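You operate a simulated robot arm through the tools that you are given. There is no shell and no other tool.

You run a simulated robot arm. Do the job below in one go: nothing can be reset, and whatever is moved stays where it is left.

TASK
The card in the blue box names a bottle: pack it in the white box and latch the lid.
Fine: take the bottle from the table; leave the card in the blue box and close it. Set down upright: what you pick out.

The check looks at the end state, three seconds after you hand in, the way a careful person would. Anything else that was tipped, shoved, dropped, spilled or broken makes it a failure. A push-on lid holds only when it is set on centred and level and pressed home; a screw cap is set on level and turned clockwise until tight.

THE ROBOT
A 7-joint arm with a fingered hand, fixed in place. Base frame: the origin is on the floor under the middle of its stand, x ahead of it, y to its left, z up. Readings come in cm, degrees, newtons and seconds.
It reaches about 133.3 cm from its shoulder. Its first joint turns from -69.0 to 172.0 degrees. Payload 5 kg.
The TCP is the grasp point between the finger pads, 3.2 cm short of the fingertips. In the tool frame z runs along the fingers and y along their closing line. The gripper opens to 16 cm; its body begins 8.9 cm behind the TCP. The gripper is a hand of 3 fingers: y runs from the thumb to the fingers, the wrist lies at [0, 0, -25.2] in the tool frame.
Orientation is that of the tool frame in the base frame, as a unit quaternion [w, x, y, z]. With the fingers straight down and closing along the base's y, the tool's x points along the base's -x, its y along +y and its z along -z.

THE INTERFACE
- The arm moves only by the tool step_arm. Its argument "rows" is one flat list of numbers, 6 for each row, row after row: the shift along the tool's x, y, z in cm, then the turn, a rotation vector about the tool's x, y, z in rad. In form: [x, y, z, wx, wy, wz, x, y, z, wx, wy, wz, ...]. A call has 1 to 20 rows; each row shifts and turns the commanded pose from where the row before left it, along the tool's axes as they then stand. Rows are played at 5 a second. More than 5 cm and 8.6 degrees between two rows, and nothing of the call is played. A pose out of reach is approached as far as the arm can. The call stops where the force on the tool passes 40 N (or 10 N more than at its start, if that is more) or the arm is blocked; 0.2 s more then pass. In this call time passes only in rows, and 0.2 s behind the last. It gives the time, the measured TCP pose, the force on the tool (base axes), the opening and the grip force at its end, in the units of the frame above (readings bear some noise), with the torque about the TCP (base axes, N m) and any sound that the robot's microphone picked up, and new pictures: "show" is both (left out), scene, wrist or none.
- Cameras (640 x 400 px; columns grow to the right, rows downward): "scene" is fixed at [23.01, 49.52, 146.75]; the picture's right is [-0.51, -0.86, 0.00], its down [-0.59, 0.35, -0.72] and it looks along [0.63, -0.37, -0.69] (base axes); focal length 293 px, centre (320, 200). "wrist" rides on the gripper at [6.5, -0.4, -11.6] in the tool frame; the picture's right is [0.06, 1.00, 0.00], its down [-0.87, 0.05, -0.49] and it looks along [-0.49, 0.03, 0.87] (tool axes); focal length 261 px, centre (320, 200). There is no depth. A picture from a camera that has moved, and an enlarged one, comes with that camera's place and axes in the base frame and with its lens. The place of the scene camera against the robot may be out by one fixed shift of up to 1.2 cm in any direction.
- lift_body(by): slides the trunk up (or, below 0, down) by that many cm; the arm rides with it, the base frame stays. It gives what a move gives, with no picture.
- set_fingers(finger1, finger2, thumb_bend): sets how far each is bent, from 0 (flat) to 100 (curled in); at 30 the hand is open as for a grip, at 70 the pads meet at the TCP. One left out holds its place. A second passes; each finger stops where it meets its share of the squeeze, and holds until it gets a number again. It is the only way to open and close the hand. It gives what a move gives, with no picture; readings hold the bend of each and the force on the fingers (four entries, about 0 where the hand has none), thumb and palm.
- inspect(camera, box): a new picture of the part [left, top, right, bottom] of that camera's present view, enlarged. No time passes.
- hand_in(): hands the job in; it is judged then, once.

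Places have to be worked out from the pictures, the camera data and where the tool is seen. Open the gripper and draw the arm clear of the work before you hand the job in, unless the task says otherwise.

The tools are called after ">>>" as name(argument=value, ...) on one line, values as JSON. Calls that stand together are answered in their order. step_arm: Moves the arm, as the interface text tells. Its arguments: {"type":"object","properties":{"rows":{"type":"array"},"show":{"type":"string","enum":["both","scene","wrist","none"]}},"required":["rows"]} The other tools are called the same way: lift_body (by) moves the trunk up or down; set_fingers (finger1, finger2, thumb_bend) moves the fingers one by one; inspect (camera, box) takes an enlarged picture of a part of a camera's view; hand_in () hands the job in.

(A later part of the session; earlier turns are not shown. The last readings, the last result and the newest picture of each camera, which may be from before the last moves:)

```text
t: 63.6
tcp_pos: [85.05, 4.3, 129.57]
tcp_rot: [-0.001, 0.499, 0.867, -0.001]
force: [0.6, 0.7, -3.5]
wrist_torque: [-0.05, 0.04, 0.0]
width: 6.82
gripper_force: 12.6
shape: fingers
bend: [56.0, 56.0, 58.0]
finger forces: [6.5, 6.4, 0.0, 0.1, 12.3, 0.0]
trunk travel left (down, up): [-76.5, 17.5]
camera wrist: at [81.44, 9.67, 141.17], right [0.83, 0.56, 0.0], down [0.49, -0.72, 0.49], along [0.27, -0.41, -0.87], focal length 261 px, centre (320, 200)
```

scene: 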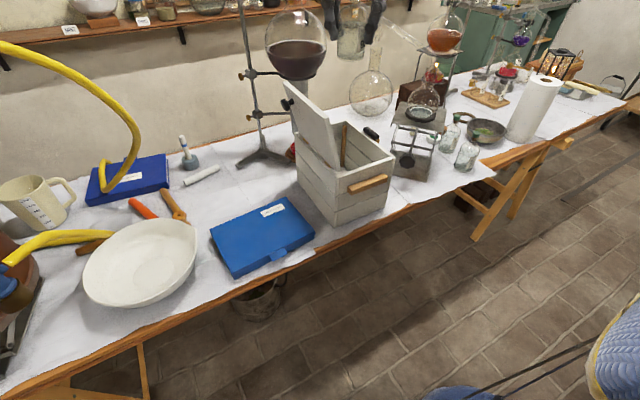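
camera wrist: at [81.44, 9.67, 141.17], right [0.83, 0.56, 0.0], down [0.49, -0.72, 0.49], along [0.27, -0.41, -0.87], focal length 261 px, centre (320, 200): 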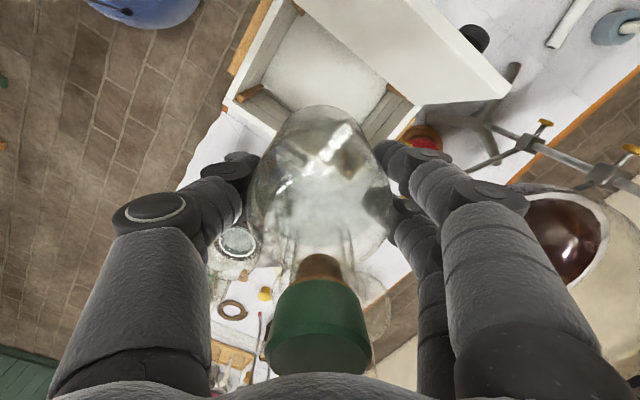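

I'm above the white box with the bottle steady. I'll enlarge the box region to measure the opening's edges from here.

>>> inspect(camera="wrist", box=[210, 0, 520, 170])

>>> inspect(camera="scene", box=[270, 0, 430, 230])

```text
2.06 times, centred on (365, 85) of wrist
camera zoom: at [81.44, 9.67, 141.17], right [0.83, 0.56, 0.0], down [0.49, -0.72, 0.49], along [0.27, -0.41, -0.87], focal length 538 px, centre (227, 437)
```

zoom: 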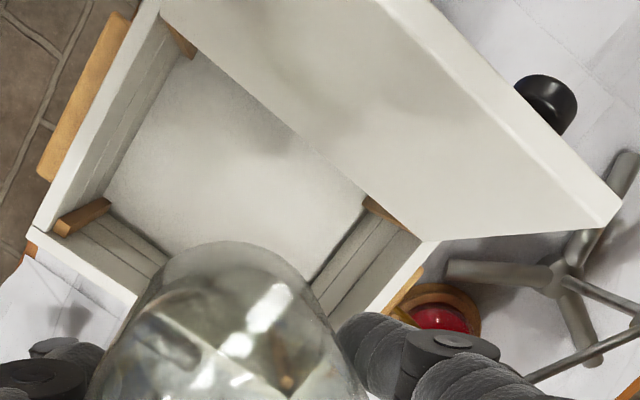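

```text
1.74 times, centred on (350, 115) of scene
camera zoom: at [23.01, 49.52, 146.75], right [-0.51, -0.86, 0.0], down [-0.59, 0.35, -0.72], along [0.63, -0.37, -0.69], focal length 510 px, centre (268, 348)
```

zoom: 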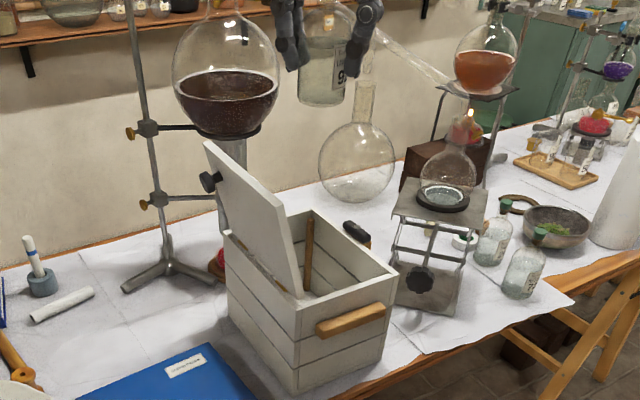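

The opening spans about x 72–99, y −5–14 (yawed a few degrees), so TCP (85, 4.3) is near its centre. I'll lower the trunk 20 cm and check that the arm clears the lid and the jack flask.

>>> lift_body(by=-20)

>>> inspect(camera="scene", box=[0, 0, 640, 400])

>>> inspect(camera="wrist", box=[0, 0, 640, 400])

```text
t: 65.8
tcp_pos: [84.79, 4.2, 109.69]
tcp_rot: [-0.002, 0.499, 0.867, -0.001]
force: [-0.6, 0.1, -3.6]
wrist_torque: [0.0, -0.01, -0.02]
width: 6.84
gripper_force: 12.1
shape: fingers
bend: [56.0, 56.0, 58.0]
finger forces: [6.5, 6.3, 0.0, 0.1, 12.3, 0.0]
trunk travel left (down, up): [-56.5, 37.5]
```

```text
1.00 times, centred on (320, 200) of scene (not enlarged: the box is as wide or as high as the picture)
camera zoom: at [23.01, 49.52, 146.75], right [-0.51, -0.86, 0.0], down [-0.59, 0.35, -0.72], along [0.63, -0.37, -0.69], focal length 293 px, centre (320, 200)
```

zoom: 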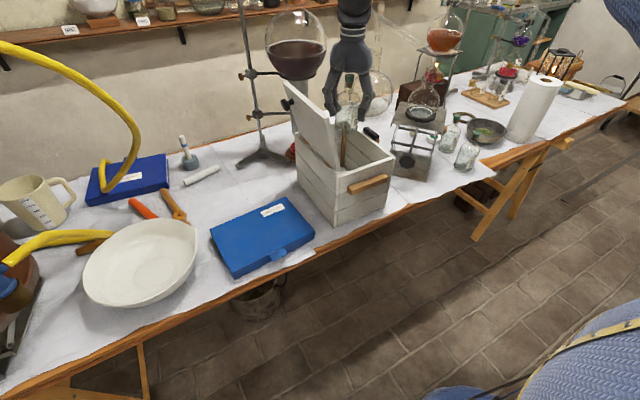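

```text
1.00 times, centred on (320, 200) of wrist (not enlarged: the box is as wide or as high as the picture)
camera zoom: at [81.27, 9.55, 121.3], right [0.83, 0.56, 0.0], down [0.48, -0.72, 0.49], along [0.27, -0.41, -0.87], focal length 261 px, centre (320, 200)
```

zoom: 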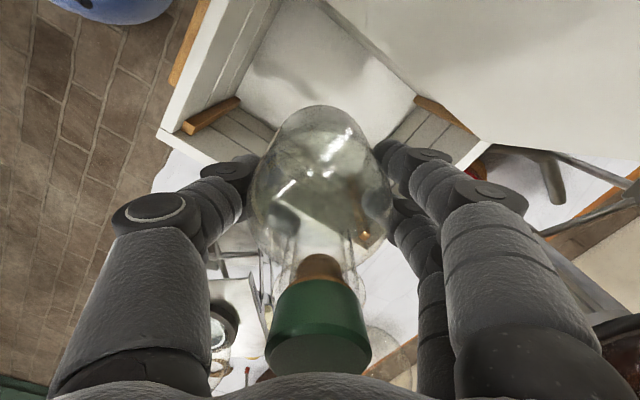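

The bottle base is at z≈101.6, centred over the opening (box centre ≈ (85.7, 3.9)). I'll shift +0.8 in x, then lower 12 cm so the bottle enters the box, and look again.

>>> step_arm(rows=[-0.66, 0.54, 0, 0, 0, 0], show="none")

>>> lift_body(by=-12)

>>> inspect(camera="wrist", box=[0, 0, 640, 400])

>>> inspect(camera="scene", box=[260, 0, 480, 230])

```text
t: 66.2
tcp_pos: [85.64, 4.01, 109.65]
tcp_rot: [-0.001, 0.498, 0.867, 0.0]
force: [0.5, 0.1, -4.3]
wrist_torque: [-0.02, 0.0, -0.01]
width: 6.82
gripper_force: 12.9
shape: fingers
bend: [56.0, 56.0, 58.0]
finger forces: [6.5, 6.4, 0.0, 0.1, 12.3, 0.0]
trunk travel left (down, up): [-56.5, 37.5]
```

```text
t: 67.7
tcp_pos: [85.71, 3.97, 97.79]
tcp_rot: [-0.001, 0.499, 0.867, 0.0]
force: [0.1, 0.6, -4.3]
wrist_torque: [0.0, -0.04, 0.02]
width: 6.81
gripper_force: 12.7
shape: fingers
bend: [56.0, 56.0, 58.0]
finger forces: [6.5, 6.4, 0.1, 0.0, 12.3, 0.0]
trunk travel left (down, up): [-44.5, 49.5]
```

```text
1.00 times, centred on (320, 200) of wrist (not enlarged: the box is as wide or as high as the picture)
camera zoom: at [82.04, 9.26, 109.32], right [0.83, 0.56, 0.0], down [0.48, -0.72, 0.49], along [0.27, -0.41, -0.87], focal length 261 px, centre (320, 200)
```

zoom: 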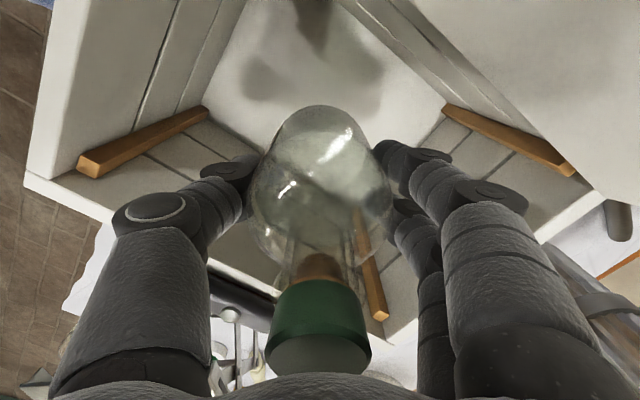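

```text
1.74 times, centred on (370, 115) of scene
camera zoom: at [23.01, 49.52, 146.75], right [-0.51, -0.86, 0.0], down [-0.59, 0.35, -0.72], along [0.63, -0.37, -0.69], focal length 510 px, centre (233, 348)
```

zoom: 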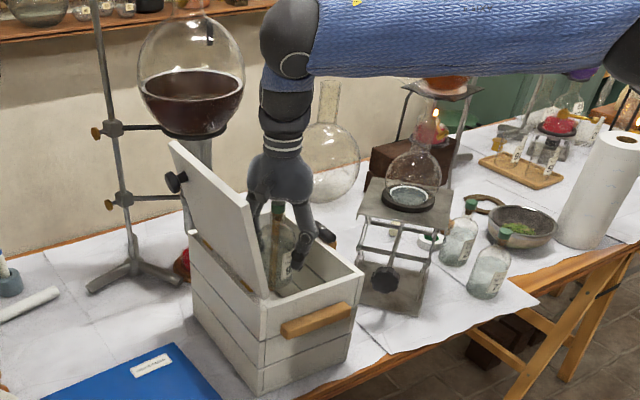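

The forearm passes about 4 cm beside the jack flask in plan and above the jack, and the bottle is inside the opening with clearance all round. I'll lower 9 cm more, leaving roughly 2–3 cm above the box floor.

>>> lift_body(by=-9)

>>> inspect(camera="wrist", box=[0, 0, 640, 400])

>>> inspect(camera="scene", box=[260, 0, 480, 230])

```text
t: 68.9
tcp_pos: [85.62, 3.86, 88.68]
tcp_rot: [-0.001, 0.498, 0.867, -0.001]
force: [0.0, -1.1, -3.7]
wrist_torque: [-0.06, -0.02, 0.0]
width: 6.83
gripper_force: 12.3
shape: fingers
bend: [56.0, 56.0, 58.0]
finger forces: [6.5, 6.3, 0.0, 0.0, 12.3, 0.0]
trunk travel left (down, up): [-35.5, 58.5]
```

```text
1.00 times, centred on (320, 200) of wrist (not enlarged: the box is as wide or as high as the picture)
camera zoom: at [82.04, 9.27, 100.33], right [0.83, 0.56, 0.0], down [0.48, -0.72, 0.49], along [0.27, -0.41, -0.87], focal length 261 px, centre (320, 200)
```

zoom: 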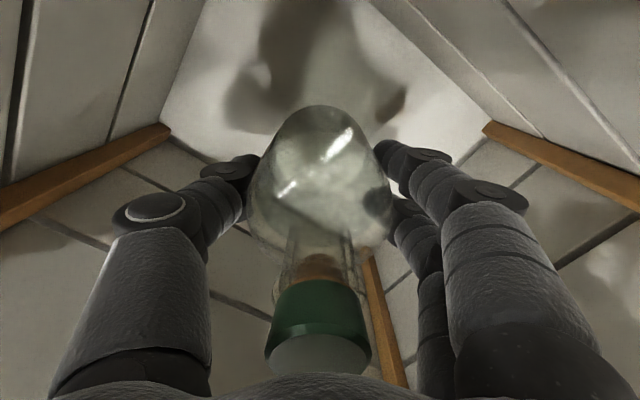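

```text
1.74 times, centred on (370, 115) of scene
camera zoom: at [23.01, 49.52, 146.75], right [-0.51, -0.86, 0.0], down [-0.59, 0.35, -0.72], along [0.63, -0.37, -0.69], focal length 510 px, centre (233, 348)
```

zoom: 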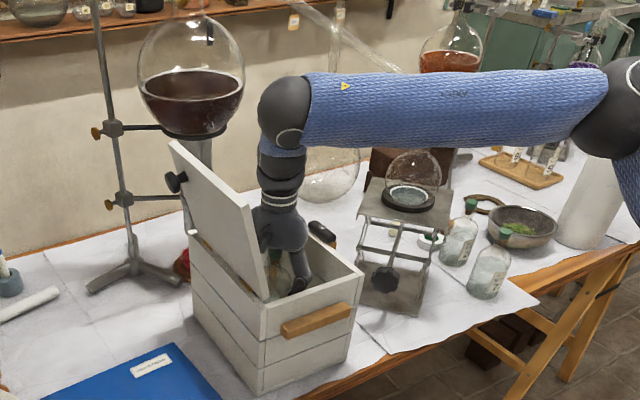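

All clear inside the box with the bottle upright. I'll lower with the arm in small steps, watching the vertical force for touch-down.

>>> step_arm(rows=[0, 0, 0.7, 0, 0, 0, 0, 0, 0.7, 0, 0, 0, 0, 0, 0.7, 0, 0, 0], show="none")

```text
t: 69.7
tcp_pos: [85.64, 3.82, 86.55]
tcp_rot: [-0.001, 0.5, 0.866, 0.0]
force: [-0.1, 0.1, -5.2]
wrist_torque: [0.0, -0.02, -0.03]
width: 6.83
gripper_force: 12.9
shape: fingers
bend: [56.0, 56.0, 58.0]
finger forces: [6.5, 6.3, 0.0, 0.0, 12.3, 0.0]
trunk travel left (down, up): [-35.5, 58.5]
```

No contact yet at z=86.55 (bottle base ≈78.5). I'll continue in 0.4 cm steps.

>>> step_arm(rows=[0, 0, 0.4, 0, 0, 0, 0, 0, 0.4, 0, 0, 0], show="none")

>>> step_arm(rows=[0, 0, 0.3, 0, 0, 0], show="none")

```text
t: 70.3
tcp_pos: [85.48, 3.92, 85.77]
tcp_rot: [-0.002, 0.5, 0.866, -0.001]
force: [-0.7, 0.4, -3.8]
wrist_torque: [-0.02, 0.01, -0.02]
width: 6.81
gripper_force: 12.5
shape: fingers
bend: [56.0, 56.0, 58.0]
finger forces: [6.5, 6.4, 0.0, 0.1, 12.3, 0.1]
trunk travel left (down, up): [-35.5, 58.5]
```

```text
t: 70.7
tcp_pos: [85.6, 3.83, 85.46]
tcp_rot: [-0.002, 0.5, 0.866, 0.0]
force: [-1.1, 0.1, -3.6]
wrist_torque: [0.03, 0.02, 0.0]
width: 6.83
gripper_force: 13.1
shape: fingers
bend: [56.0, 56.0, 58.0]
finger forces: [6.6, 6.4, 0.1, 0.0, 12.4, 0.1]
trunk travel left (down, up): [-35.5, 58.5]
```

Still hanging free (about −4 N). I'll keep stepping down 0.3 cm at a time.

>>> step_arm(rows=[0, 0, 0.3, 0, 0, 0], show="none")

>>> step_arm(rows=[0, 0, 0.3, 0, 0, 0], show="none")

```text
t: 71.1
tcp_pos: [85.65, 3.82, 85.18]
tcp_rot: [-0.001, 0.499, 0.867, 0.0]
force: [1.0, -0.9, -3.7]
wrist_torque: [0.01, 0.04, 0.01]
width: 6.81
gripper_force: 12.5
shape: fingers
bend: [56.0, 56.0, 58.0]
finger forces: [6.5, 6.5, 0.0, 0.1, 12.2, 0.1]
trunk travel left (down, up): [-35.5, 58.5]
```

```text
t: 71.5
tcp_pos: [85.72, 3.98, 85.0]
tcp_rot: [-0.001, 0.499, 0.867, -0.001]
force: [-0.1, 1.3, -4.2]
wrist_torque: [-0.04, -0.01, -0.01]
width: 6.82
gripper_force: 12.8
shape: fingers
bend: [56.0, 56.0, 58.0]
finger forces: [6.6, 6.4, 0.1, 0.1, 12.3, 0.0]
trunk travel left (down, up): [-35.5, 58.5]
```

z=85.0 and still no touch; continuing in 0.25 cm steps.

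>>> step_arm(rows=[0, 0, 0.25, 0, 0, 0], show="none")

>>> step_arm(rows=[0, 0, 0.25, 0, 0, 0], show="none")

```text
t: 71.9
tcp_pos: [85.62, 3.89, 84.62]
tcp_rot: [0.0, 0.5, 0.866, 0.001]
force: [1.2, 0.3, 5.5]
wrist_torque: [0.01, 0.01, -0.01]
width: 6.79
gripper_force: 14.2
shape: fingers
bend: [56.0, 56.0, 58.0]
finger forces: [7.3, 7.3, 0.0, 0.1, 13.2, 0.1]
trunk travel left (down, up): [-35.5, 58.5]
```

```text
t: 72.3
tcp_pos: [85.5, 3.99, 84.74]
tcp_rot: [0.0, 0.499, 0.866, 0.001]
force: [1.9, -1.0, 18.9]
wrist_torque: [-0.06, -0.06, 0.02]
width: 6.76
gripper_force: 15.7
shape: fingers
bend: [56.0, 57.0, 58.0]
finger forces: [8.3, 8.4, 0.0, 0.0, 14.4, 0.1]
trunk travel left (down, up): [-35.5, 58.5]
```

The bottle is standing on the box floor (force rose to +19 N). I'll ease up 0.25 cm to relieve the push, then open the hand a little.

>>> step_arm(rows=[0, 0, -0.25, 0, 0, 0], show="none")

>>> set_fingers(finger1=48, finger2=48, thumb_bend=50)

>>> inspect(camera="wrist", box=[0, 0, 640, 400])

```text
t: 72.7
tcp_pos: [85.55, 3.94, 84.82]
tcp_rot: [0.0, 0.498, 0.867, -0.001]
force: [3.4, 0.7, 13.0]
wrist_torque: [0.05, -0.16, 0.0]
width: 6.79
gripper_force: 15.5
shape: fingers
bend: [56.0, 57.0, 59.0]
finger forces: [8.4, 8.3, 0.0, 0.0, 13.3, 0.1]
trunk travel left (down, up): [-35.5, 58.5]
```

```text
t: 73.7
tcp_pos: [85.64, 3.89, 84.59]
tcp_rot: [-0.002, 0.499, 0.867, 0.0]
force: [0.3, 0.1, 0.7]
wrist_torque: [-0.01, 0.01, -0.01]
width: 9.06
gripper_force: 0.1
shape: fingers
bend: [48.0, 48.0, 50.0]
finger forces: [0.0, 0.0, 0.0, 0.0, 0.0, 0.1]
trunk travel left (down, up): [-35.5, 58.5]
```

```text
1.00 times, centred on (320, 200) of wrist (not enlarged: the box is as wide or as high as the picture)
camera zoom: at [82.02, 9.24, 96.24], right [0.83, 0.56, 0.0], down [0.48, -0.72, 0.49], along [0.27, -0.41, -0.87], focal length 261 px, centre (320, 200)
```

zoom: 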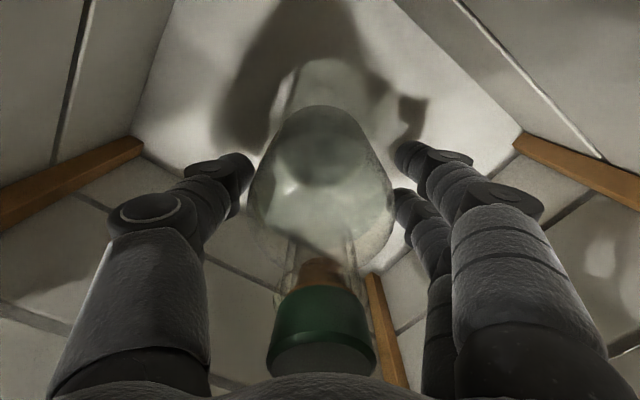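

The bottle is released and standing (all finger forces zero). I'll open slightly more and raise the trunk to draw straight up off it.

>>> set_fingers(finger1=45, finger2=45, thumb_bend=45)

>>> lift_body(by=20)

>>> inspect(camera="wrist", box=[0, 0, 640, 400])

>>> inspect(camera="scene", box=[260, 0, 480, 230])

```text
t: 74.7
tcp_pos: [85.54, 3.86, 84.58]
tcp_rot: [-0.001, 0.499, 0.866, -0.001]
force: [0.2, 0.3, 0.1]
wrist_torque: [0.03, 0.02, -0.02]
width: 10.69
gripper_force: 0.1
shape: fingers
bend: [45.0, 45.0, 45.0]
finger forces: [0.0, 0.0, 0.1, 0.1, 0.0, 0.1]
trunk travel left (down, up): [-35.5, 58.5]
```

```text
t: 76.9
tcp_pos: [85.54, 3.89, 104.56]
tcp_rot: [-0.001, 0.499, 0.867, -0.001]
force: [-0.2, -0.2, 0.8]
wrist_torque: [0.03, 0.04, -0.01]
width: 10.69
gripper_force: 0.1
shape: fingers
bend: [45.0, 45.0, 45.0]
finger forces: [0.0, 0.0, 0.0, 0.0, 0.0, 0.1]
trunk travel left (down, up): [-55.5, 38.5]
```

```text
1.00 times, centred on (320, 200) of wrist (not enlarged: the box is as wide or as high as the picture)
camera zoom: at [82.04, 9.23, 116.23], right [0.83, 0.56, 0.0], down [0.48, -0.72, 0.49], along [0.27, -0.41, -0.87], focal length 261 px, centre (320, 200)
```

zoom: 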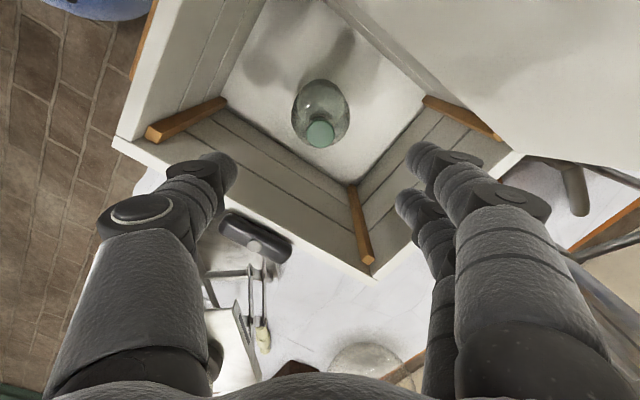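

```text
1.74 times, centred on (370, 115) of scene
camera zoom: at [23.01, 49.52, 146.75], right [-0.51, -0.86, 0.0], down [-0.59, 0.35, -0.72], along [0.63, -0.37, -0.69], focal length 510 px, centre (233, 348)
```

zoom: 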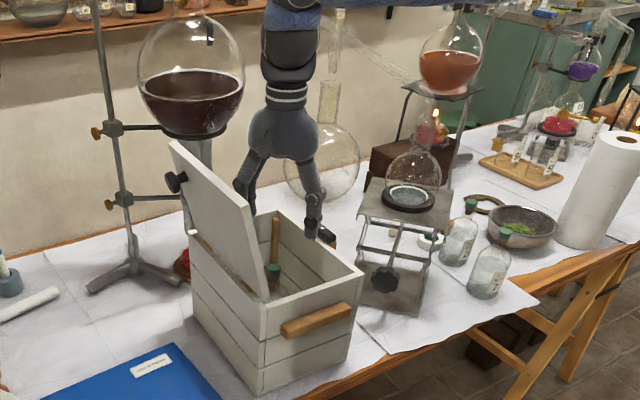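

The LAVENDER bottle stands upright in the middle of the box and the hand is clear above it. Next I close the lid: I'll rise further, turn the hand so it closes across the lid's edge, narrow the opening to about 5 cm, and go above the lid's top edge near its front corner.

>>> lift_body(by=22)

>>> step_arm(rows=[0, 0, 0, 0, 0, -0.1164, 0, 0, 0, 0, 0, -0.1164, 0, 0, 0, 0, 0, -0.1164, 0, 0, 0, 0, 0, -0.1164, 0, 0, 0, 0, 0, -0.1164, 0, 0, 0, 0, 0, -0.1164], show="none")

>>> set_fingers(finger1=57, finger2=57, thumb_bend=57)

>>> inspect(camera="wrist", box=[0, 0, 640, 400])

```text
t: 79.2
tcp_pos: [85.55, 3.97, 126.71]
tcp_rot: [-0.002, 0.5, 0.866, 0.0]
force: [0.0, -0.6, 0.4]
wrist_torque: [-0.02, 0.01, 0.0]
width: 10.67
gripper_force: 0.1
shape: fingers
bend: [45.0, 45.0, 45.0]
finger forces: [0.0, 0.0, 0.1, 0.0, 0.1, 0.0]
trunk travel left (down, up): [-77.5, 16.5]
```

```text
t: 80.6
tcp_pos: [85.6, 3.9, 126.71]
tcp_rot: [-0.002, 0.171, 0.985, 0.001]
force: [-0.4, 0.1, 0.1]
wrist_torque: [-0.01, 0.03, -0.01]
width: 10.73
gripper_force: 0.2
shape: fingers
bend: [45.0, 45.0, 45.0]
finger forces: [0.0, 0.0, 0.1, 0.0, 0.1, 0.0]
trunk travel left (down, up): [-77.5, 16.5]
```

```text
t: 81.6
tcp_pos: [85.59, 4.03, 126.7]
tcp_rot: [-0.001, 0.173, 0.985, 0.0]
force: [0.2, 0.0, 0.3]
wrist_torque: [0.02, 0.01, -0.01]
width: 6.38
gripper_force: 0.1
shape: fingers
bend: [56.0, 56.0, 56.0]
finger forces: [0.0, 0.0, 0.1, 0.1, 0.0, 0.1]
trunk travel left (down, up): [-77.5, 16.5]
```

```text
1.00 times, centred on (320, 200) of wrist (not enlarged: the box is as wide or as high as the picture)
camera zoom: at [79.37, 5.61, 138.26], right [0.28, 0.96, 0.0], down [0.84, -0.24, 0.49], along [0.47, -0.14, -0.87], focal length 261 px, centre (320, 200)
```

zoom: 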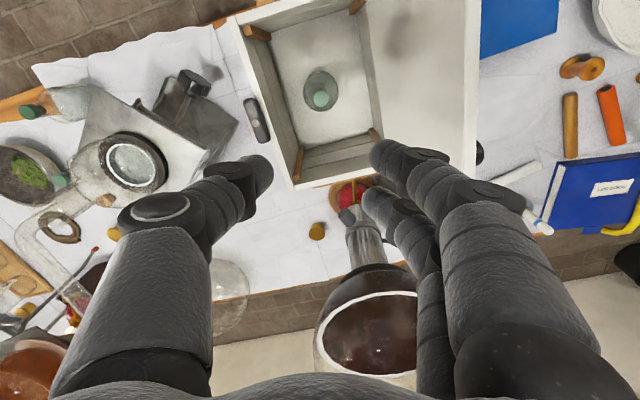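

The view gives the hinge at y≈13.5 and the lid's top edge at about y≈18, z≈113. I'll narrow the digits to 60 and move to (76, 18) above the lid's front part, then look before straddling it.

>>> set_fingers(finger1=60, finger2=60, thumb_bend=60)

>>> step_arm(rows=[3.45, 2.47, 0, 0, 0, 0, 3.45, 2.47, 0, 0, 0, 0, 3.45, 2.47, 0, 0, 0, 0, 3.45, 2.47, 0, 0, 0, 0], show="both")

>>> inspect(camera="scene", box=[230, 0, 400, 200])

```text
t: 82.6
tcp_pos: [85.63, 3.88, 126.64]
tcp_rot: [-0.002, 0.172, 0.985, 0.001]
force: [-0.4, -0.7, -0.3]
wrist_torque: [0.03, -0.02, 0.0]
width: 4.81
gripper_force: 0.0
shape: fingers
bend: [60.0, 60.0, 60.0]
finger forces: [0.0, 0.0, 0.1, 0.0, 0.0, 0.0]
trunk travel left (down, up): [-77.5, 16.5]
```

```text
t: 83.6
tcp_pos: [75.94, 17.98, 126.75]
tcp_rot: [-0.001, 0.173, 0.985, -0.001]
force: [0.4, 0.9, 0.3]
wrist_torque: [-0.01, -0.04, 0.01]
width: 4.78
gripper_force: 0.2
shape: fingers
bend: [60.0, 60.0, 60.0]
finger forces: [0.1, 0.0, 0.0, 0.0, 0.0, 0.1]
trunk travel left (down, up): [-77.5, 16.5]
camera wrist: at [69.74, 19.74, 138.35], right [0.28, 0.96, 0.0], down [0.84, -0.24, 0.49], along [0.47, -0.14, -0.87], focal length 261 px, centre (320, 200)
```

scene: 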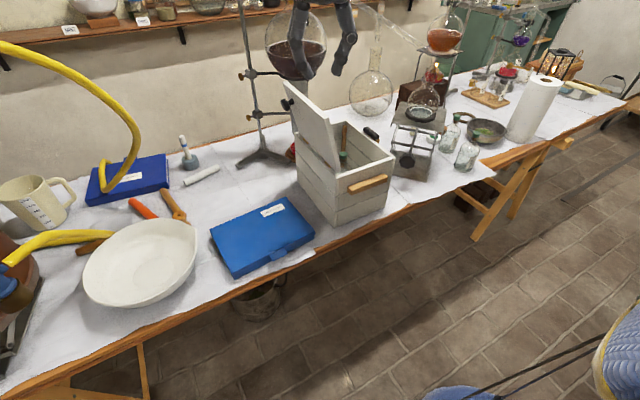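
wrist: 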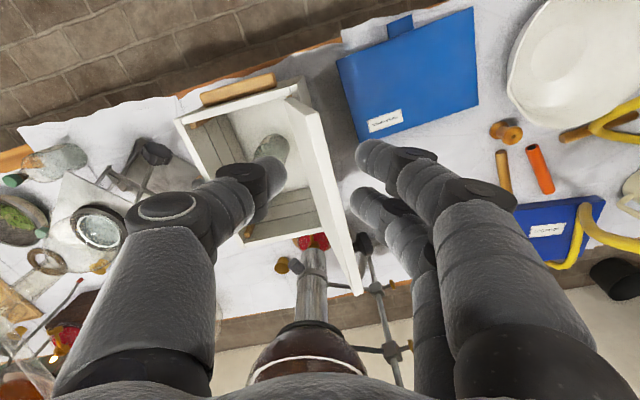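

```text
2.00 times, centred on (315, 100) of scene
camera zoom: at [23.01, 49.52, 146.75], right [-0.51, -0.86, 0.0], down [-0.59, 0.35, -0.72], along [0.63, -0.37, -0.69], focal length 587 px, centre (330, 400)
```

zoom: 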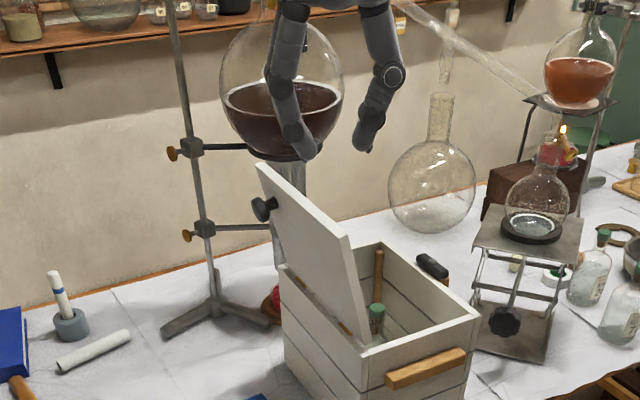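

The lid appears edge-on between thumb and fingers, as intended. I'll zoom in on it to place the straddle precisely.

>>> inspect(camera="wrist", box=[230, 60, 430, 310])

```text
1.60 times, centred on (330, 185) of wrist
camera zoom: at [69.74, 19.74, 138.35], right [0.28, 0.96, 0.0], down [0.84, -0.24, 0.49], along [0.47, -0.14, -0.87], focal length 417 px, centre (304, 224)
```

zoom: 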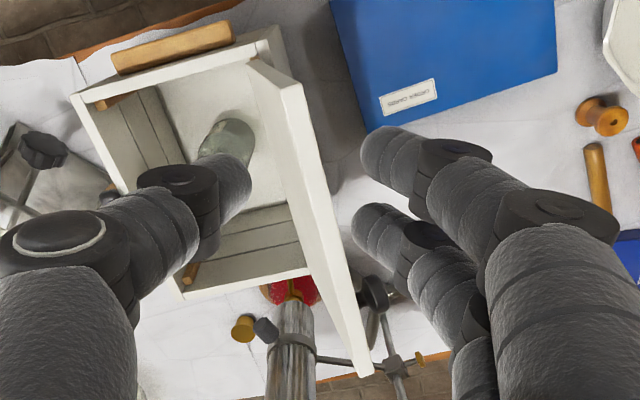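

The lid's top edge is at y≈17.1–18.3 and z≈113.5, spanning x 74–98. I'll shift to (77.5, 17.7) and lower 14 cm so that thumb and fingers straddle the edge.

>>> step_arm(rows=[-1.56, 0.27, 0, 0, 0, 0, 0, 0, 3.5, 0, 0, 0, 0, 0, 3.5, 0, 0, 0, 0, 0, 3.5, 0, 0, 0, 0, 0, 3.5, 0, 0, 0], show="both")

>>> inspect(camera="scene", box=[230, 0, 400, 200])

```text
t: 84.8
tcp_pos: [77.89, 17.64, 112.68]
tcp_rot: [-0.002, 0.172, 0.985, -0.001]
force: [0.2, 0.0, 0.6]
wrist_torque: [0.07, 0.02, -0.01]
width: 4.81
gripper_force: 0.0
shape: fingers
bend: [60.0, 60.0, 60.0]
finger forces: [0.1, 0.0, 0.0, 0.1, 0.0, 0.1]
trunk travel left (down, up): [-77.5, 16.5]
camera wrist: at [71.49, 19.39, 124.34], right [0.28, 0.96, 0.0], down [0.84, -0.24, 0.49], along [0.47, -0.14, -0.87], focal length 261 px, centre (320, 200)
```

scene: 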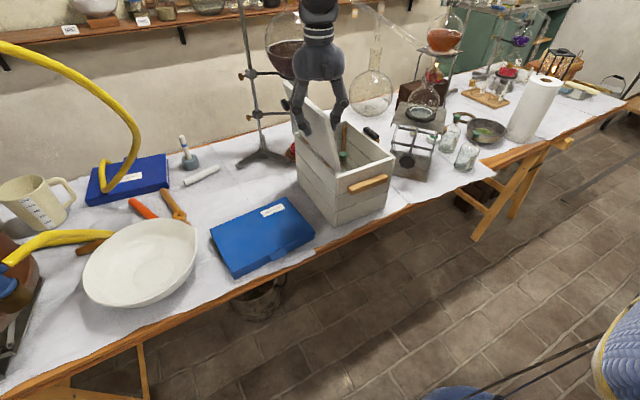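
wrist: 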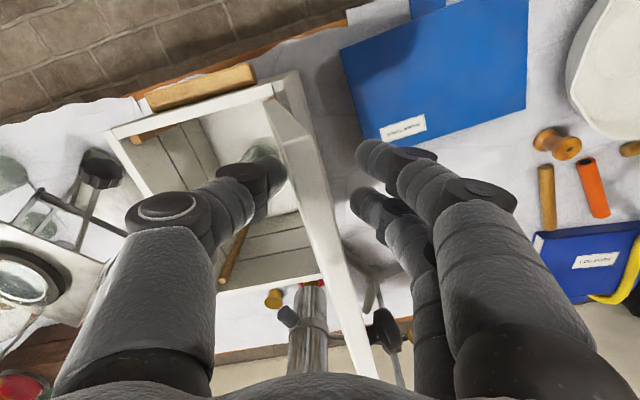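

```text
2.00 times, centred on (315, 100) of scene
camera zoom: at [23.01, 49.52, 146.75], right [-0.51, -0.86, 0.0], down [-0.59, 0.35, -0.72], along [0.63, -0.37, -0.69], focal length 587 px, centre (330, 400)
```

zoom: 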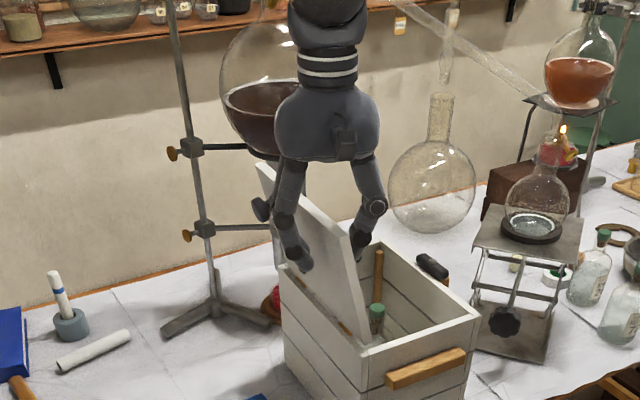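

The hand straddles the lid without touching. I'll push slowly toward −y with the fingers on the outer face, watching force.

>>> step_arm(rows=[-0.205, -0.564, 0, 0, 0, 0, -0.205, -0.564, 0, 0, 0, 0, -0.205, -0.564, 0, 0, 0, 0, -0.205, -0.564, 0, 0, 0, 0, -0.205, -0.564, 0, 0, 0, 0, -0.205, -0.564, 0, 0, 0, 0], show="wrist")

>>> inspect(camera="scene", box=[230, 0, 400, 200])

```text
t: 86.2
tcp_pos: [77.44, 13.97, 112.74]
tcp_rot: [-0.002, 0.173, 0.985, 0.0]
force: [0.9, 0.3, 0.3]
wrist_torque: [0.01, -0.03, 0.03]
width: 4.79
gripper_force: 0.1
shape: fingers
bend: [60.0, 60.0, 60.0]
finger forces: [0.0, 0.0, 0.1, 0.1, 0.0, 0.0]
trunk travel left (down, up): [-77.5, 16.5]
camera wrist: at [71.29, 15.78, 124.28], right [0.28, 0.96, 0.0], down [0.84, -0.24, 0.49], along [0.47, -0.14, -0.87], focal length 261 px, centre (320, 200)
```

wrist: 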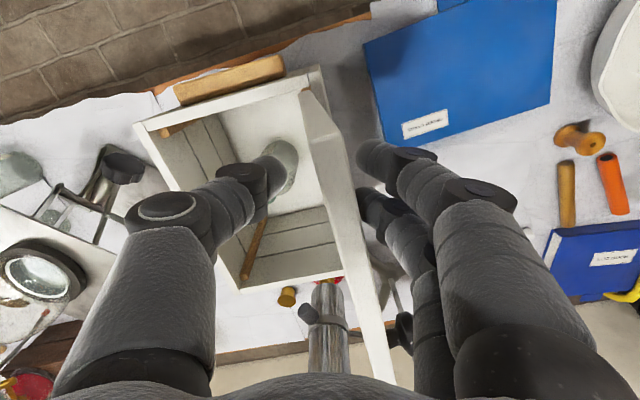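

```text
2.00 times, centred on (315, 100) of scene
camera zoom: at [23.01, 49.52, 146.75], right [-0.51, -0.86, 0.0], down [-0.59, 0.35, -0.72], along [0.63, -0.37, -0.69], focal length 587 px, centre (330, 400)
```

zoom: 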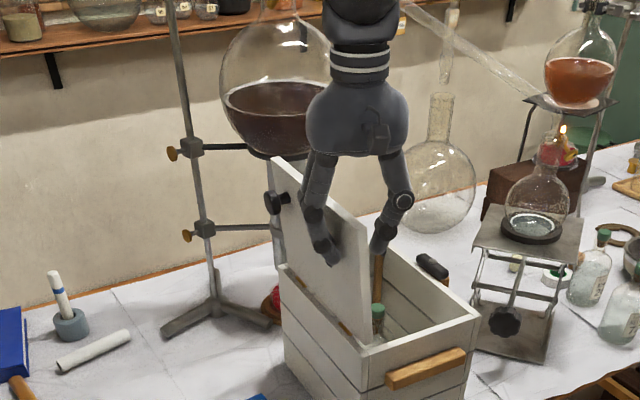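

The lid is following smoothly with negligible force and is now close to vertical. I'll continue −y by 2.4 cm so that it tips over onto the thumb.

>>> step_arm(rows=[-0.136, -0.376, 0, 0, 0, 0, -0.136, -0.376, 0, 0, 0, 0, -0.136, -0.376, 0, 0, 0, 0, -0.136, -0.376, 0, 0, 0, 0, -0.136, -0.376, 0, 0, 0, 0, -0.136, -0.376, 0, 0, 0, 0, 0, 0, 0, 0, 0, 0], show="wrist")

>>> inspect(camera="scene", box=[230, 0, 400, 200])

```text
t: 87.8
tcp_pos: [77.53, 11.54, 112.74]
tcp_rot: [-0.003, 0.172, 0.985, 0.0]
force: [-0.6, 0.3, 0.3]
wrist_torque: [-0.04, 0.01, 0.01]
width: 4.84
gripper_force: 0.4
shape: fingers
bend: [60.0, 60.0, 60.0]
finger forces: [0.0, 0.1, 0.0, 0.0, 0.4, 0.0]
trunk travel left (down, up): [-77.5, 16.5]
camera wrist: at [71.34, 13.34, 124.29], right [0.28, 0.96, 0.0], down [0.84, -0.24, 0.49], along [0.47, -0.14, -0.87], focal length 261 px, centre (320, 200)
```

wrist: 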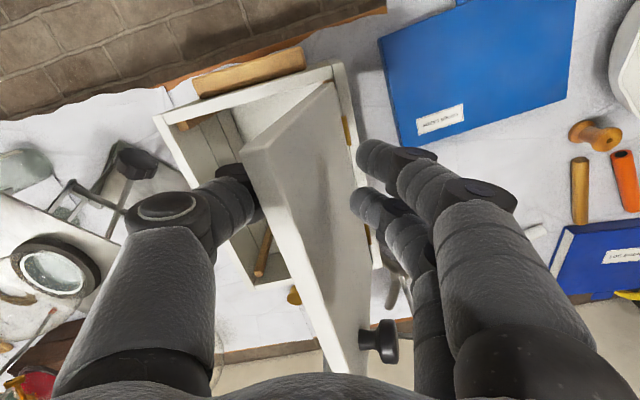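

```text
2.00 times, centred on (315, 100) of scene
camera zoom: at [23.01, 49.52, 146.75], right [-0.51, -0.86, 0.0], down [-0.59, 0.35, -0.72], along [0.63, -0.37, -0.69], focal length 587 px, centre (330, 400)
```

zoom: 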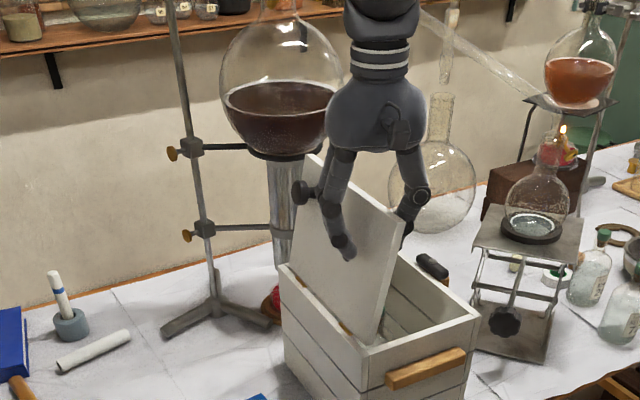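

The lid has tipped past vertical and now leans on the thumb (0.4 N); the black knob is on the lid's outer face, away from my hand. I'll lower it along its arc to about 55°, tilting the hand with it.

>>> step_arm(rows=[-0.478, -1.465, 0.19, -0.0698, 0, 0, -0.481, -1.462, 0.228, -0.0698, 0, 0, -0.426, -1.352, 0.335, -0.0698, 0, 0, -0.403, -1.353, 0.316, -0.0698, 0, 0], show="wrist")

>>> inspect(camera="scene", box=[230, 0, 450, 210])

```text
t: 88.8
tcp_pos: [77.42, 5.74, 111.0]
tcp_rot: [0.022, 0.171, 0.975, 0.138]
force: [-0.3, -0.5, -0.6]
wrist_torque: [0.04, 0.01, -0.01]
width: 4.84
gripper_force: 0.7
shape: fingers
bend: [60.0, 60.0, 60.0]
finger forces: [0.2, 0.0, 0.0, 0.1, 0.7, 0.1]
trunk travel left (down, up): [-77.5, 16.5]
camera wrist: at [70.1, 4.53, 122.07], right [0.27, 0.92, 0.28], down [0.79, -0.37, 0.48], along [0.55, 0.09, -0.83], focal length 261 px, centre (320, 200)
```

wrist: 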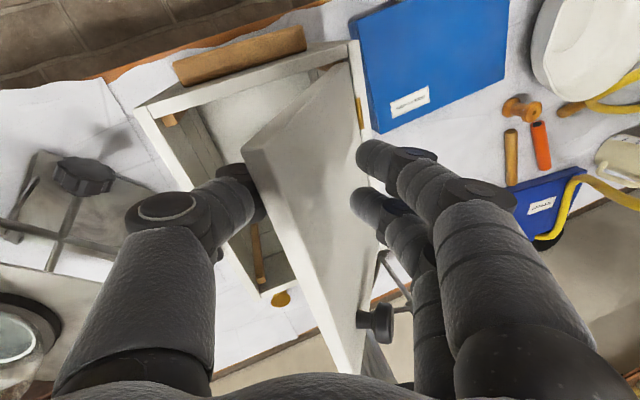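

```text
1.90 times, centred on (340, 105) of scene
camera zoom: at [23.01, 49.52, 146.75], right [-0.51, -0.86, 0.0], down [-0.59, 0.35, -0.72], along [0.63, -0.37, -0.69], focal length 559 px, centre (282, 381)
```

zoom: 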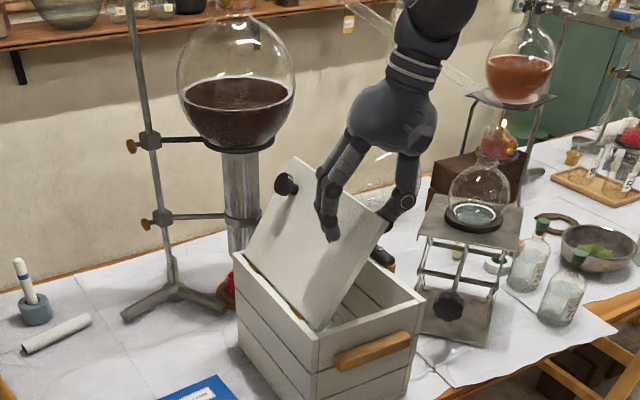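

The lid is descending in control at about 60°, resting lightly on the thumb. Continuing to roughly 35°.

>>> step_arm(rows=[-0.372, -1.329, 0.378, -0.0698, 0, 0, -0.35, -1.351, 0.381, -0.0698, 0, 0, -0.312, -1.324, 0.428, -0.0698, 0, 0, -0.299, -1.355, 0.423, -0.0698, 0, 0], show="wrist")

>>> inspect(camera="scene", box=[230, 0, 450, 210])

```text
t: 89.8
tcp_pos: [77.11, 1.26, 107.63]
tcp_rot: [0.046, 0.165, 0.947, 0.273]
force: [-0.1, -1.2, -1.3]
wrist_torque: [0.03, -0.01, -0.02]
width: 4.82
gripper_force: 0.5
shape: fingers
bend: [60.0, 60.0, 60.0]
finger forces: [0.0, 0.1, 0.0, 0.1, 1.0, 0.0]
trunk travel left (down, up): [-77.5, 16.5]
camera wrist: at [68.8, -2.75, 117.18], right [0.23, 0.82, 0.53], down [0.75, -0.5, 0.44], along [0.62, 0.29, -0.72], focal length 261 px, centre (320, 200)
```

wrist: 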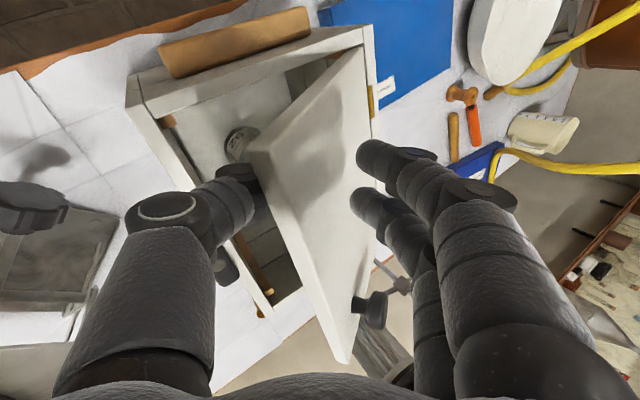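

```text
1.90 times, centred on (340, 105) of scene
camera zoom: at [23.01, 49.52, 146.75], right [-0.51, -0.86, 0.0], down [-0.59, 0.35, -0.72], along [0.63, -0.37, -0.69], focal length 559 px, centre (282, 381)
```

zoom: 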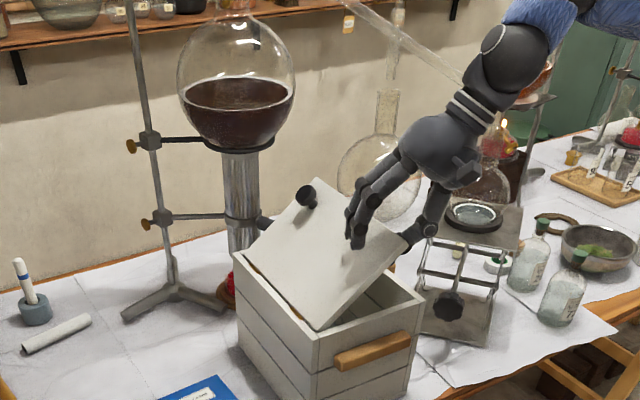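

Smooth so far, lid at ~40°. Continuing to about 20°, then I'll check thumb clearance to the rim.

>>> step_arm(rows=[-0.247, -1.304, 0.47, -0.0698, 0, 0, -0.234, -1.357, 0.473, -0.0698, 0, 0, -0.172, -1.289, 0.524, -0.0698, 0, 0], show="wrist")

>>> inspect(camera="scene", box=[230, 0, 450, 210])

>>> inspect(camera="wrist", box=[120, 30, 400, 330])

```text
t: 90.6
tcp_pos: [76.92, -1.15, 104.1]
tcp_rot: [0.063, 0.159, 0.913, 0.37]
force: [-0.1, 0.0, 0.3]
wrist_torque: [0.03, 0.02, 0.0]
width: 4.86
gripper_force: 0.1
shape: fingers
bend: [60.0, 60.0, 60.0]
finger forces: [0.0, 0.0, 0.0, 0.0, 0.9, 0.0]
trunk travel left (down, up): [-77.5, 16.5]
camera wrist: at [68.0, -6.88, 112.12], right [0.19, 0.69, 0.69], down [0.72, -0.58, 0.39], along [0.67, 0.43, -0.61], focal length 261 px, centre (320, 200)
```

wrist: 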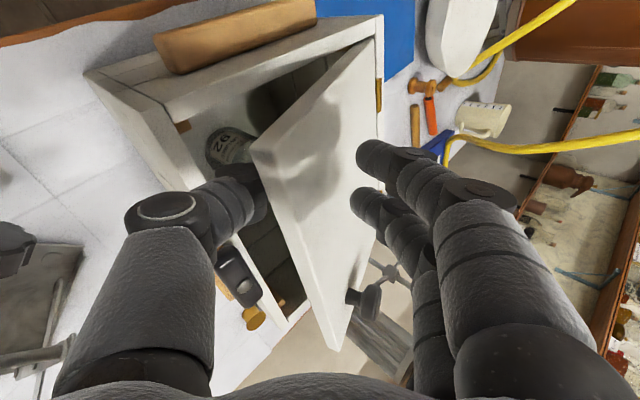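

```text
1.90 times, centred on (340, 105) of scene
camera zoom: at [23.01, 49.52, 146.75], right [-0.51, -0.86, 0.0], down [-0.59, 0.35, -0.72], along [0.63, -0.37, -0.69], focal length 559 px, centre (282, 381)
```

zoom: 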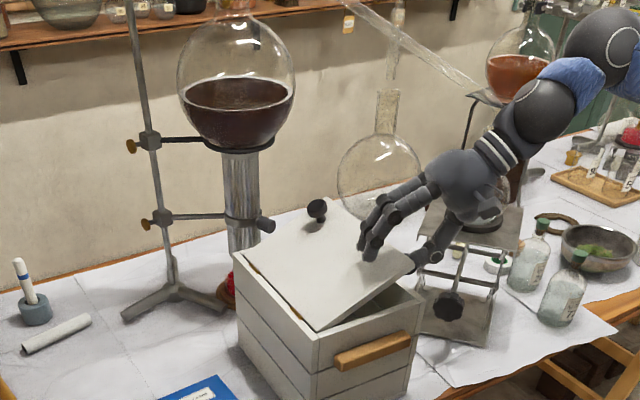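

```text
1.33 times, centred on (260, 180) of wrist
camera zoom: at [68.0, -6.88, 112.12], right [0.19, 0.69, 0.69], down [0.72, -0.58, 0.39], along [0.67, 0.43, -0.61], focal length 348 px, centre (400, 227)
```

zoom: 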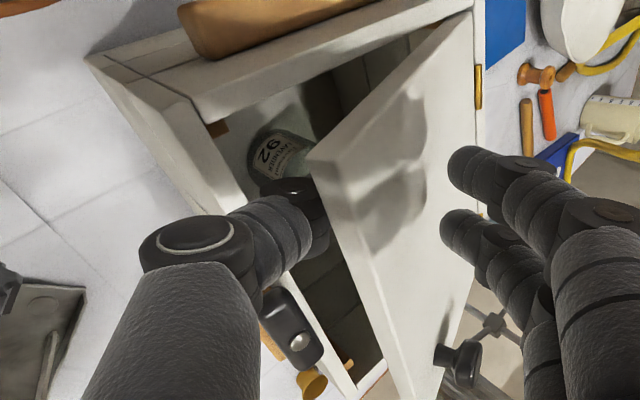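

The lid is at about 20–25° with the bottle visible upright inside. I'll lower two more small steps to about 12°, keeping the thumb above the rim.

>>> step_arm(rows=[-0.152, -1.346, 0.493, -0.0698, 0, 0, -0.05, -0.66, 0.27, -0.035, 0, 0], show="wrist")

>>> inspect(camera="scene", box=[300, 60, 410, 200])

>>> inspect(camera="wrist", box=[120, 30, 400, 330])

```text
t: 91.2
tcp_pos: [76.89, -1.85, 102.01]
tcp_rot: [0.071, 0.157, 0.893, 0.417]
force: [0.5, -2.3, -1.0]
wrist_torque: [-0.04, 0.02, -0.01]
width: 4.88
gripper_force: 0.4
shape: fingers
bend: [60.0, 60.0, 60.0]
finger forces: [0.1, 0.2, 0.0, 0.0, 1.6, 0.0]
trunk travel left (down, up): [-77.5, 16.5]
camera wrist: at [67.62, -8.4, 109.22], right [0.16, 0.62, 0.76], down [0.7, -0.62, 0.35], along [0.69, 0.48, -0.54], focal length 261 px, centre (320, 200)
```

wrist: 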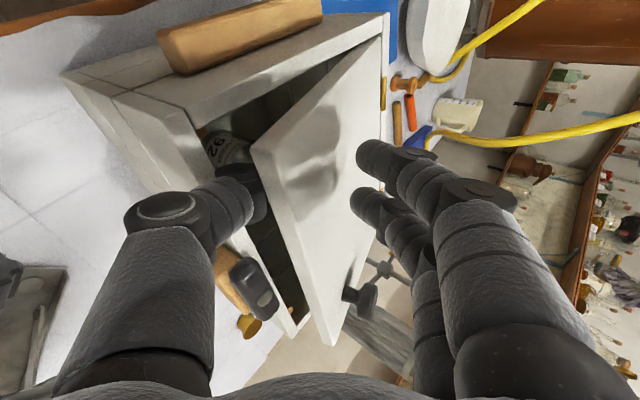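

```text
2.86 times, centred on (355, 130) of scene
camera zoom: at [23.01, 49.52, 146.75], right [-0.51, -0.86, 0.0], down [-0.59, 0.35, -0.72], along [0.63, -0.37, -0.69], focal length 838 px, centre (220, 400)
```

zoom: 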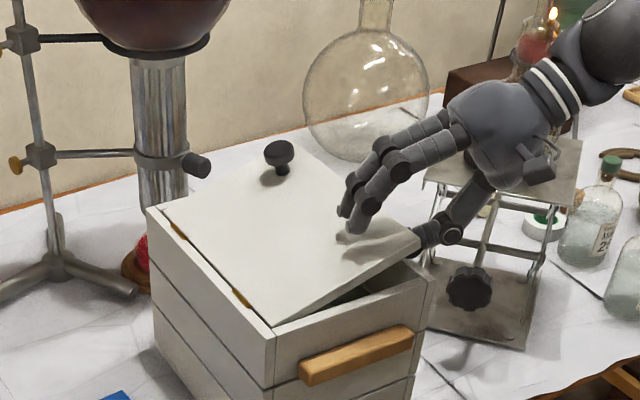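

```text
1.33 times, centred on (260, 180) of wrist
camera zoom: at [67.62, -8.4, 109.22], right [0.16, 0.62, 0.76], down [0.7, -0.62, 0.35], along [0.69, 0.48, -0.54], focal length 348 px, centre (400, 227)
```

zoom: 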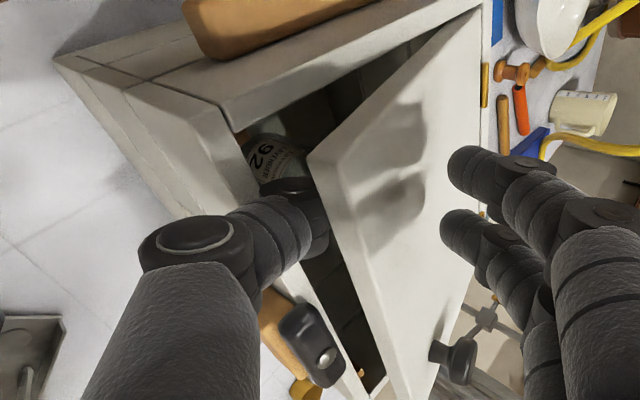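

The lid is at roughly 12–15°, with the free edge resting near the thumb tip. I'll lower one more half-step, then slide the hand out toward −y slowly so the edge comes off the thumb only 2–3 cm above the rim.

>>> step_arm(rows=[-0.05, -0.66, 0.27, -0.035, 0, 0, -0.205, -0.347, -0.444, 0, 0, 0, -0.205, -0.347, -0.444, 0, 0, 0], show="wrist")

>>> inspect(camera="scene", box=[300, 60, 410, 200])

```text
t: 92.0
tcp_pos: [76.67, -3.39, 101.43]
tcp_rot: [0.075, 0.155, 0.885, 0.433]
force: [-0.8, 1.7, 1.1]
wrist_torque: [0.06, 0.0, 0.02]
width: 4.66
gripper_force: 1.5
shape: fingers
bend: [60.0, 60.0, 60.0]
finger forces: [0.0, 0.1, 0.1, 0.0, 3.1, 0.0]
trunk travel left (down, up): [-77.5, 16.5]
camera wrist: at [67.48, -10.11, 108.22], right [0.15, 0.6, 0.79], down [0.7, -0.63, 0.34], along [0.7, 0.5, -0.51], focal length 261 px, centre (320, 200)
```

wrist: 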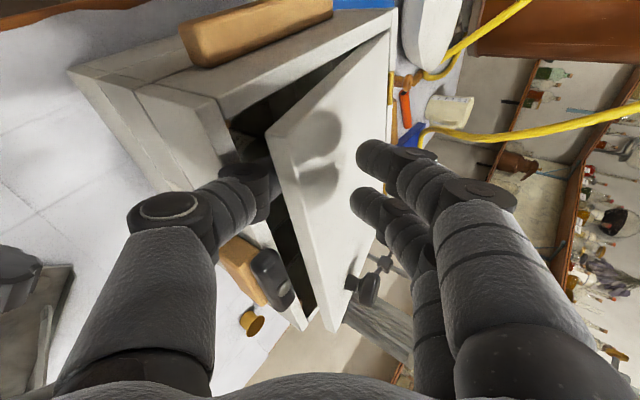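

```text
2.86 times, centred on (355, 130) of scene
camera zoom: at [23.01, 49.52, 146.75], right [-0.51, -0.86, 0.0], down [-0.59, 0.35, -0.72], along [0.63, -0.37, -0.69], focal length 838 px, centre (220, 400)
```

zoom: 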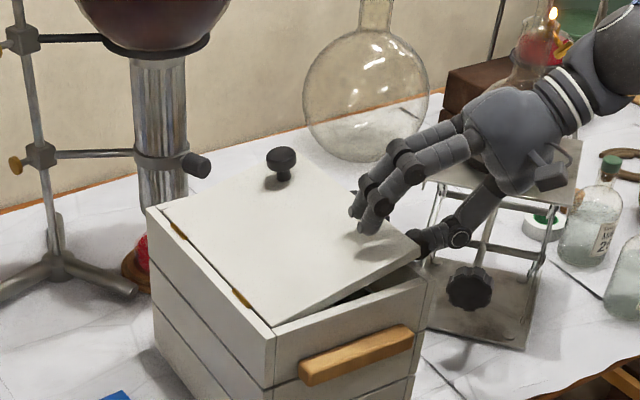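

The lid rests at perhaps 8–10° on the thumb tip with small forces. I'll keep sliding out 2.4 cm more toward −y.

>>> step_arm(rows=[-0.205, -0.347, -0.444, 0, 0, 0, -0.205, -0.347, -0.444, 0, 0, 0, -0.205, -0.347, -0.444, 0, 0, 0, -0.205, -0.347, -0.444, 0, 0, 0], show="wrist")

>>> inspect(camera="scene", box=[300, 60, 410, 200])

```text
t: 93.0
tcp_pos: [76.66, -5.78, 101.41]
tcp_rot: [0.074, 0.154, 0.885, 0.432]
force: [-0.3, 0.2, 2.9]
wrist_torque: [-0.02, 0.02, 0.01]
width: 4.45
gripper_force: 1.5
shape: fingers
bend: [60.0, 60.0, 61.0]
finger forces: [0.0, 0.0, 0.0, 0.1, 2.6, 0.0]
trunk travel left (down, up): [-77.5, 16.5]
camera wrist: at [67.48, -12.53, 108.21], right [0.15, 0.6, 0.79], down [0.7, -0.63, 0.34], along [0.7, 0.5, -0.51], focal length 261 px, centre (320, 200)
```

wrist: 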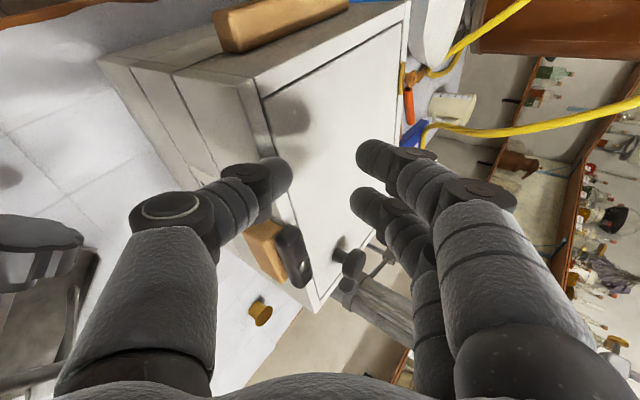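

```text
2.86 times, centred on (355, 130) of scene
camera zoom: at [23.01, 49.52, 146.75], right [-0.51, -0.86, 0.0], down [-0.59, 0.35, -0.72], along [0.63, -0.37, -0.69], focal length 838 px, centre (220, 400)
```

zoom: 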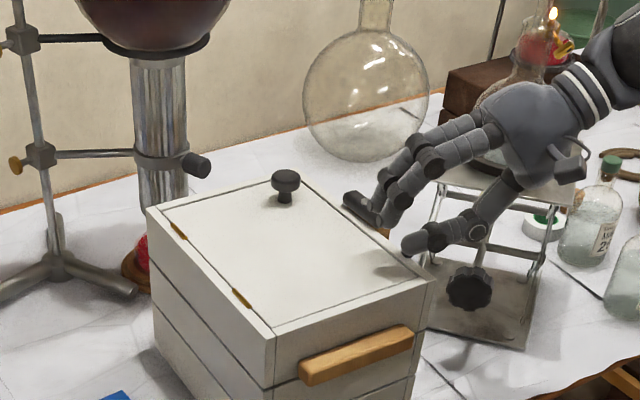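

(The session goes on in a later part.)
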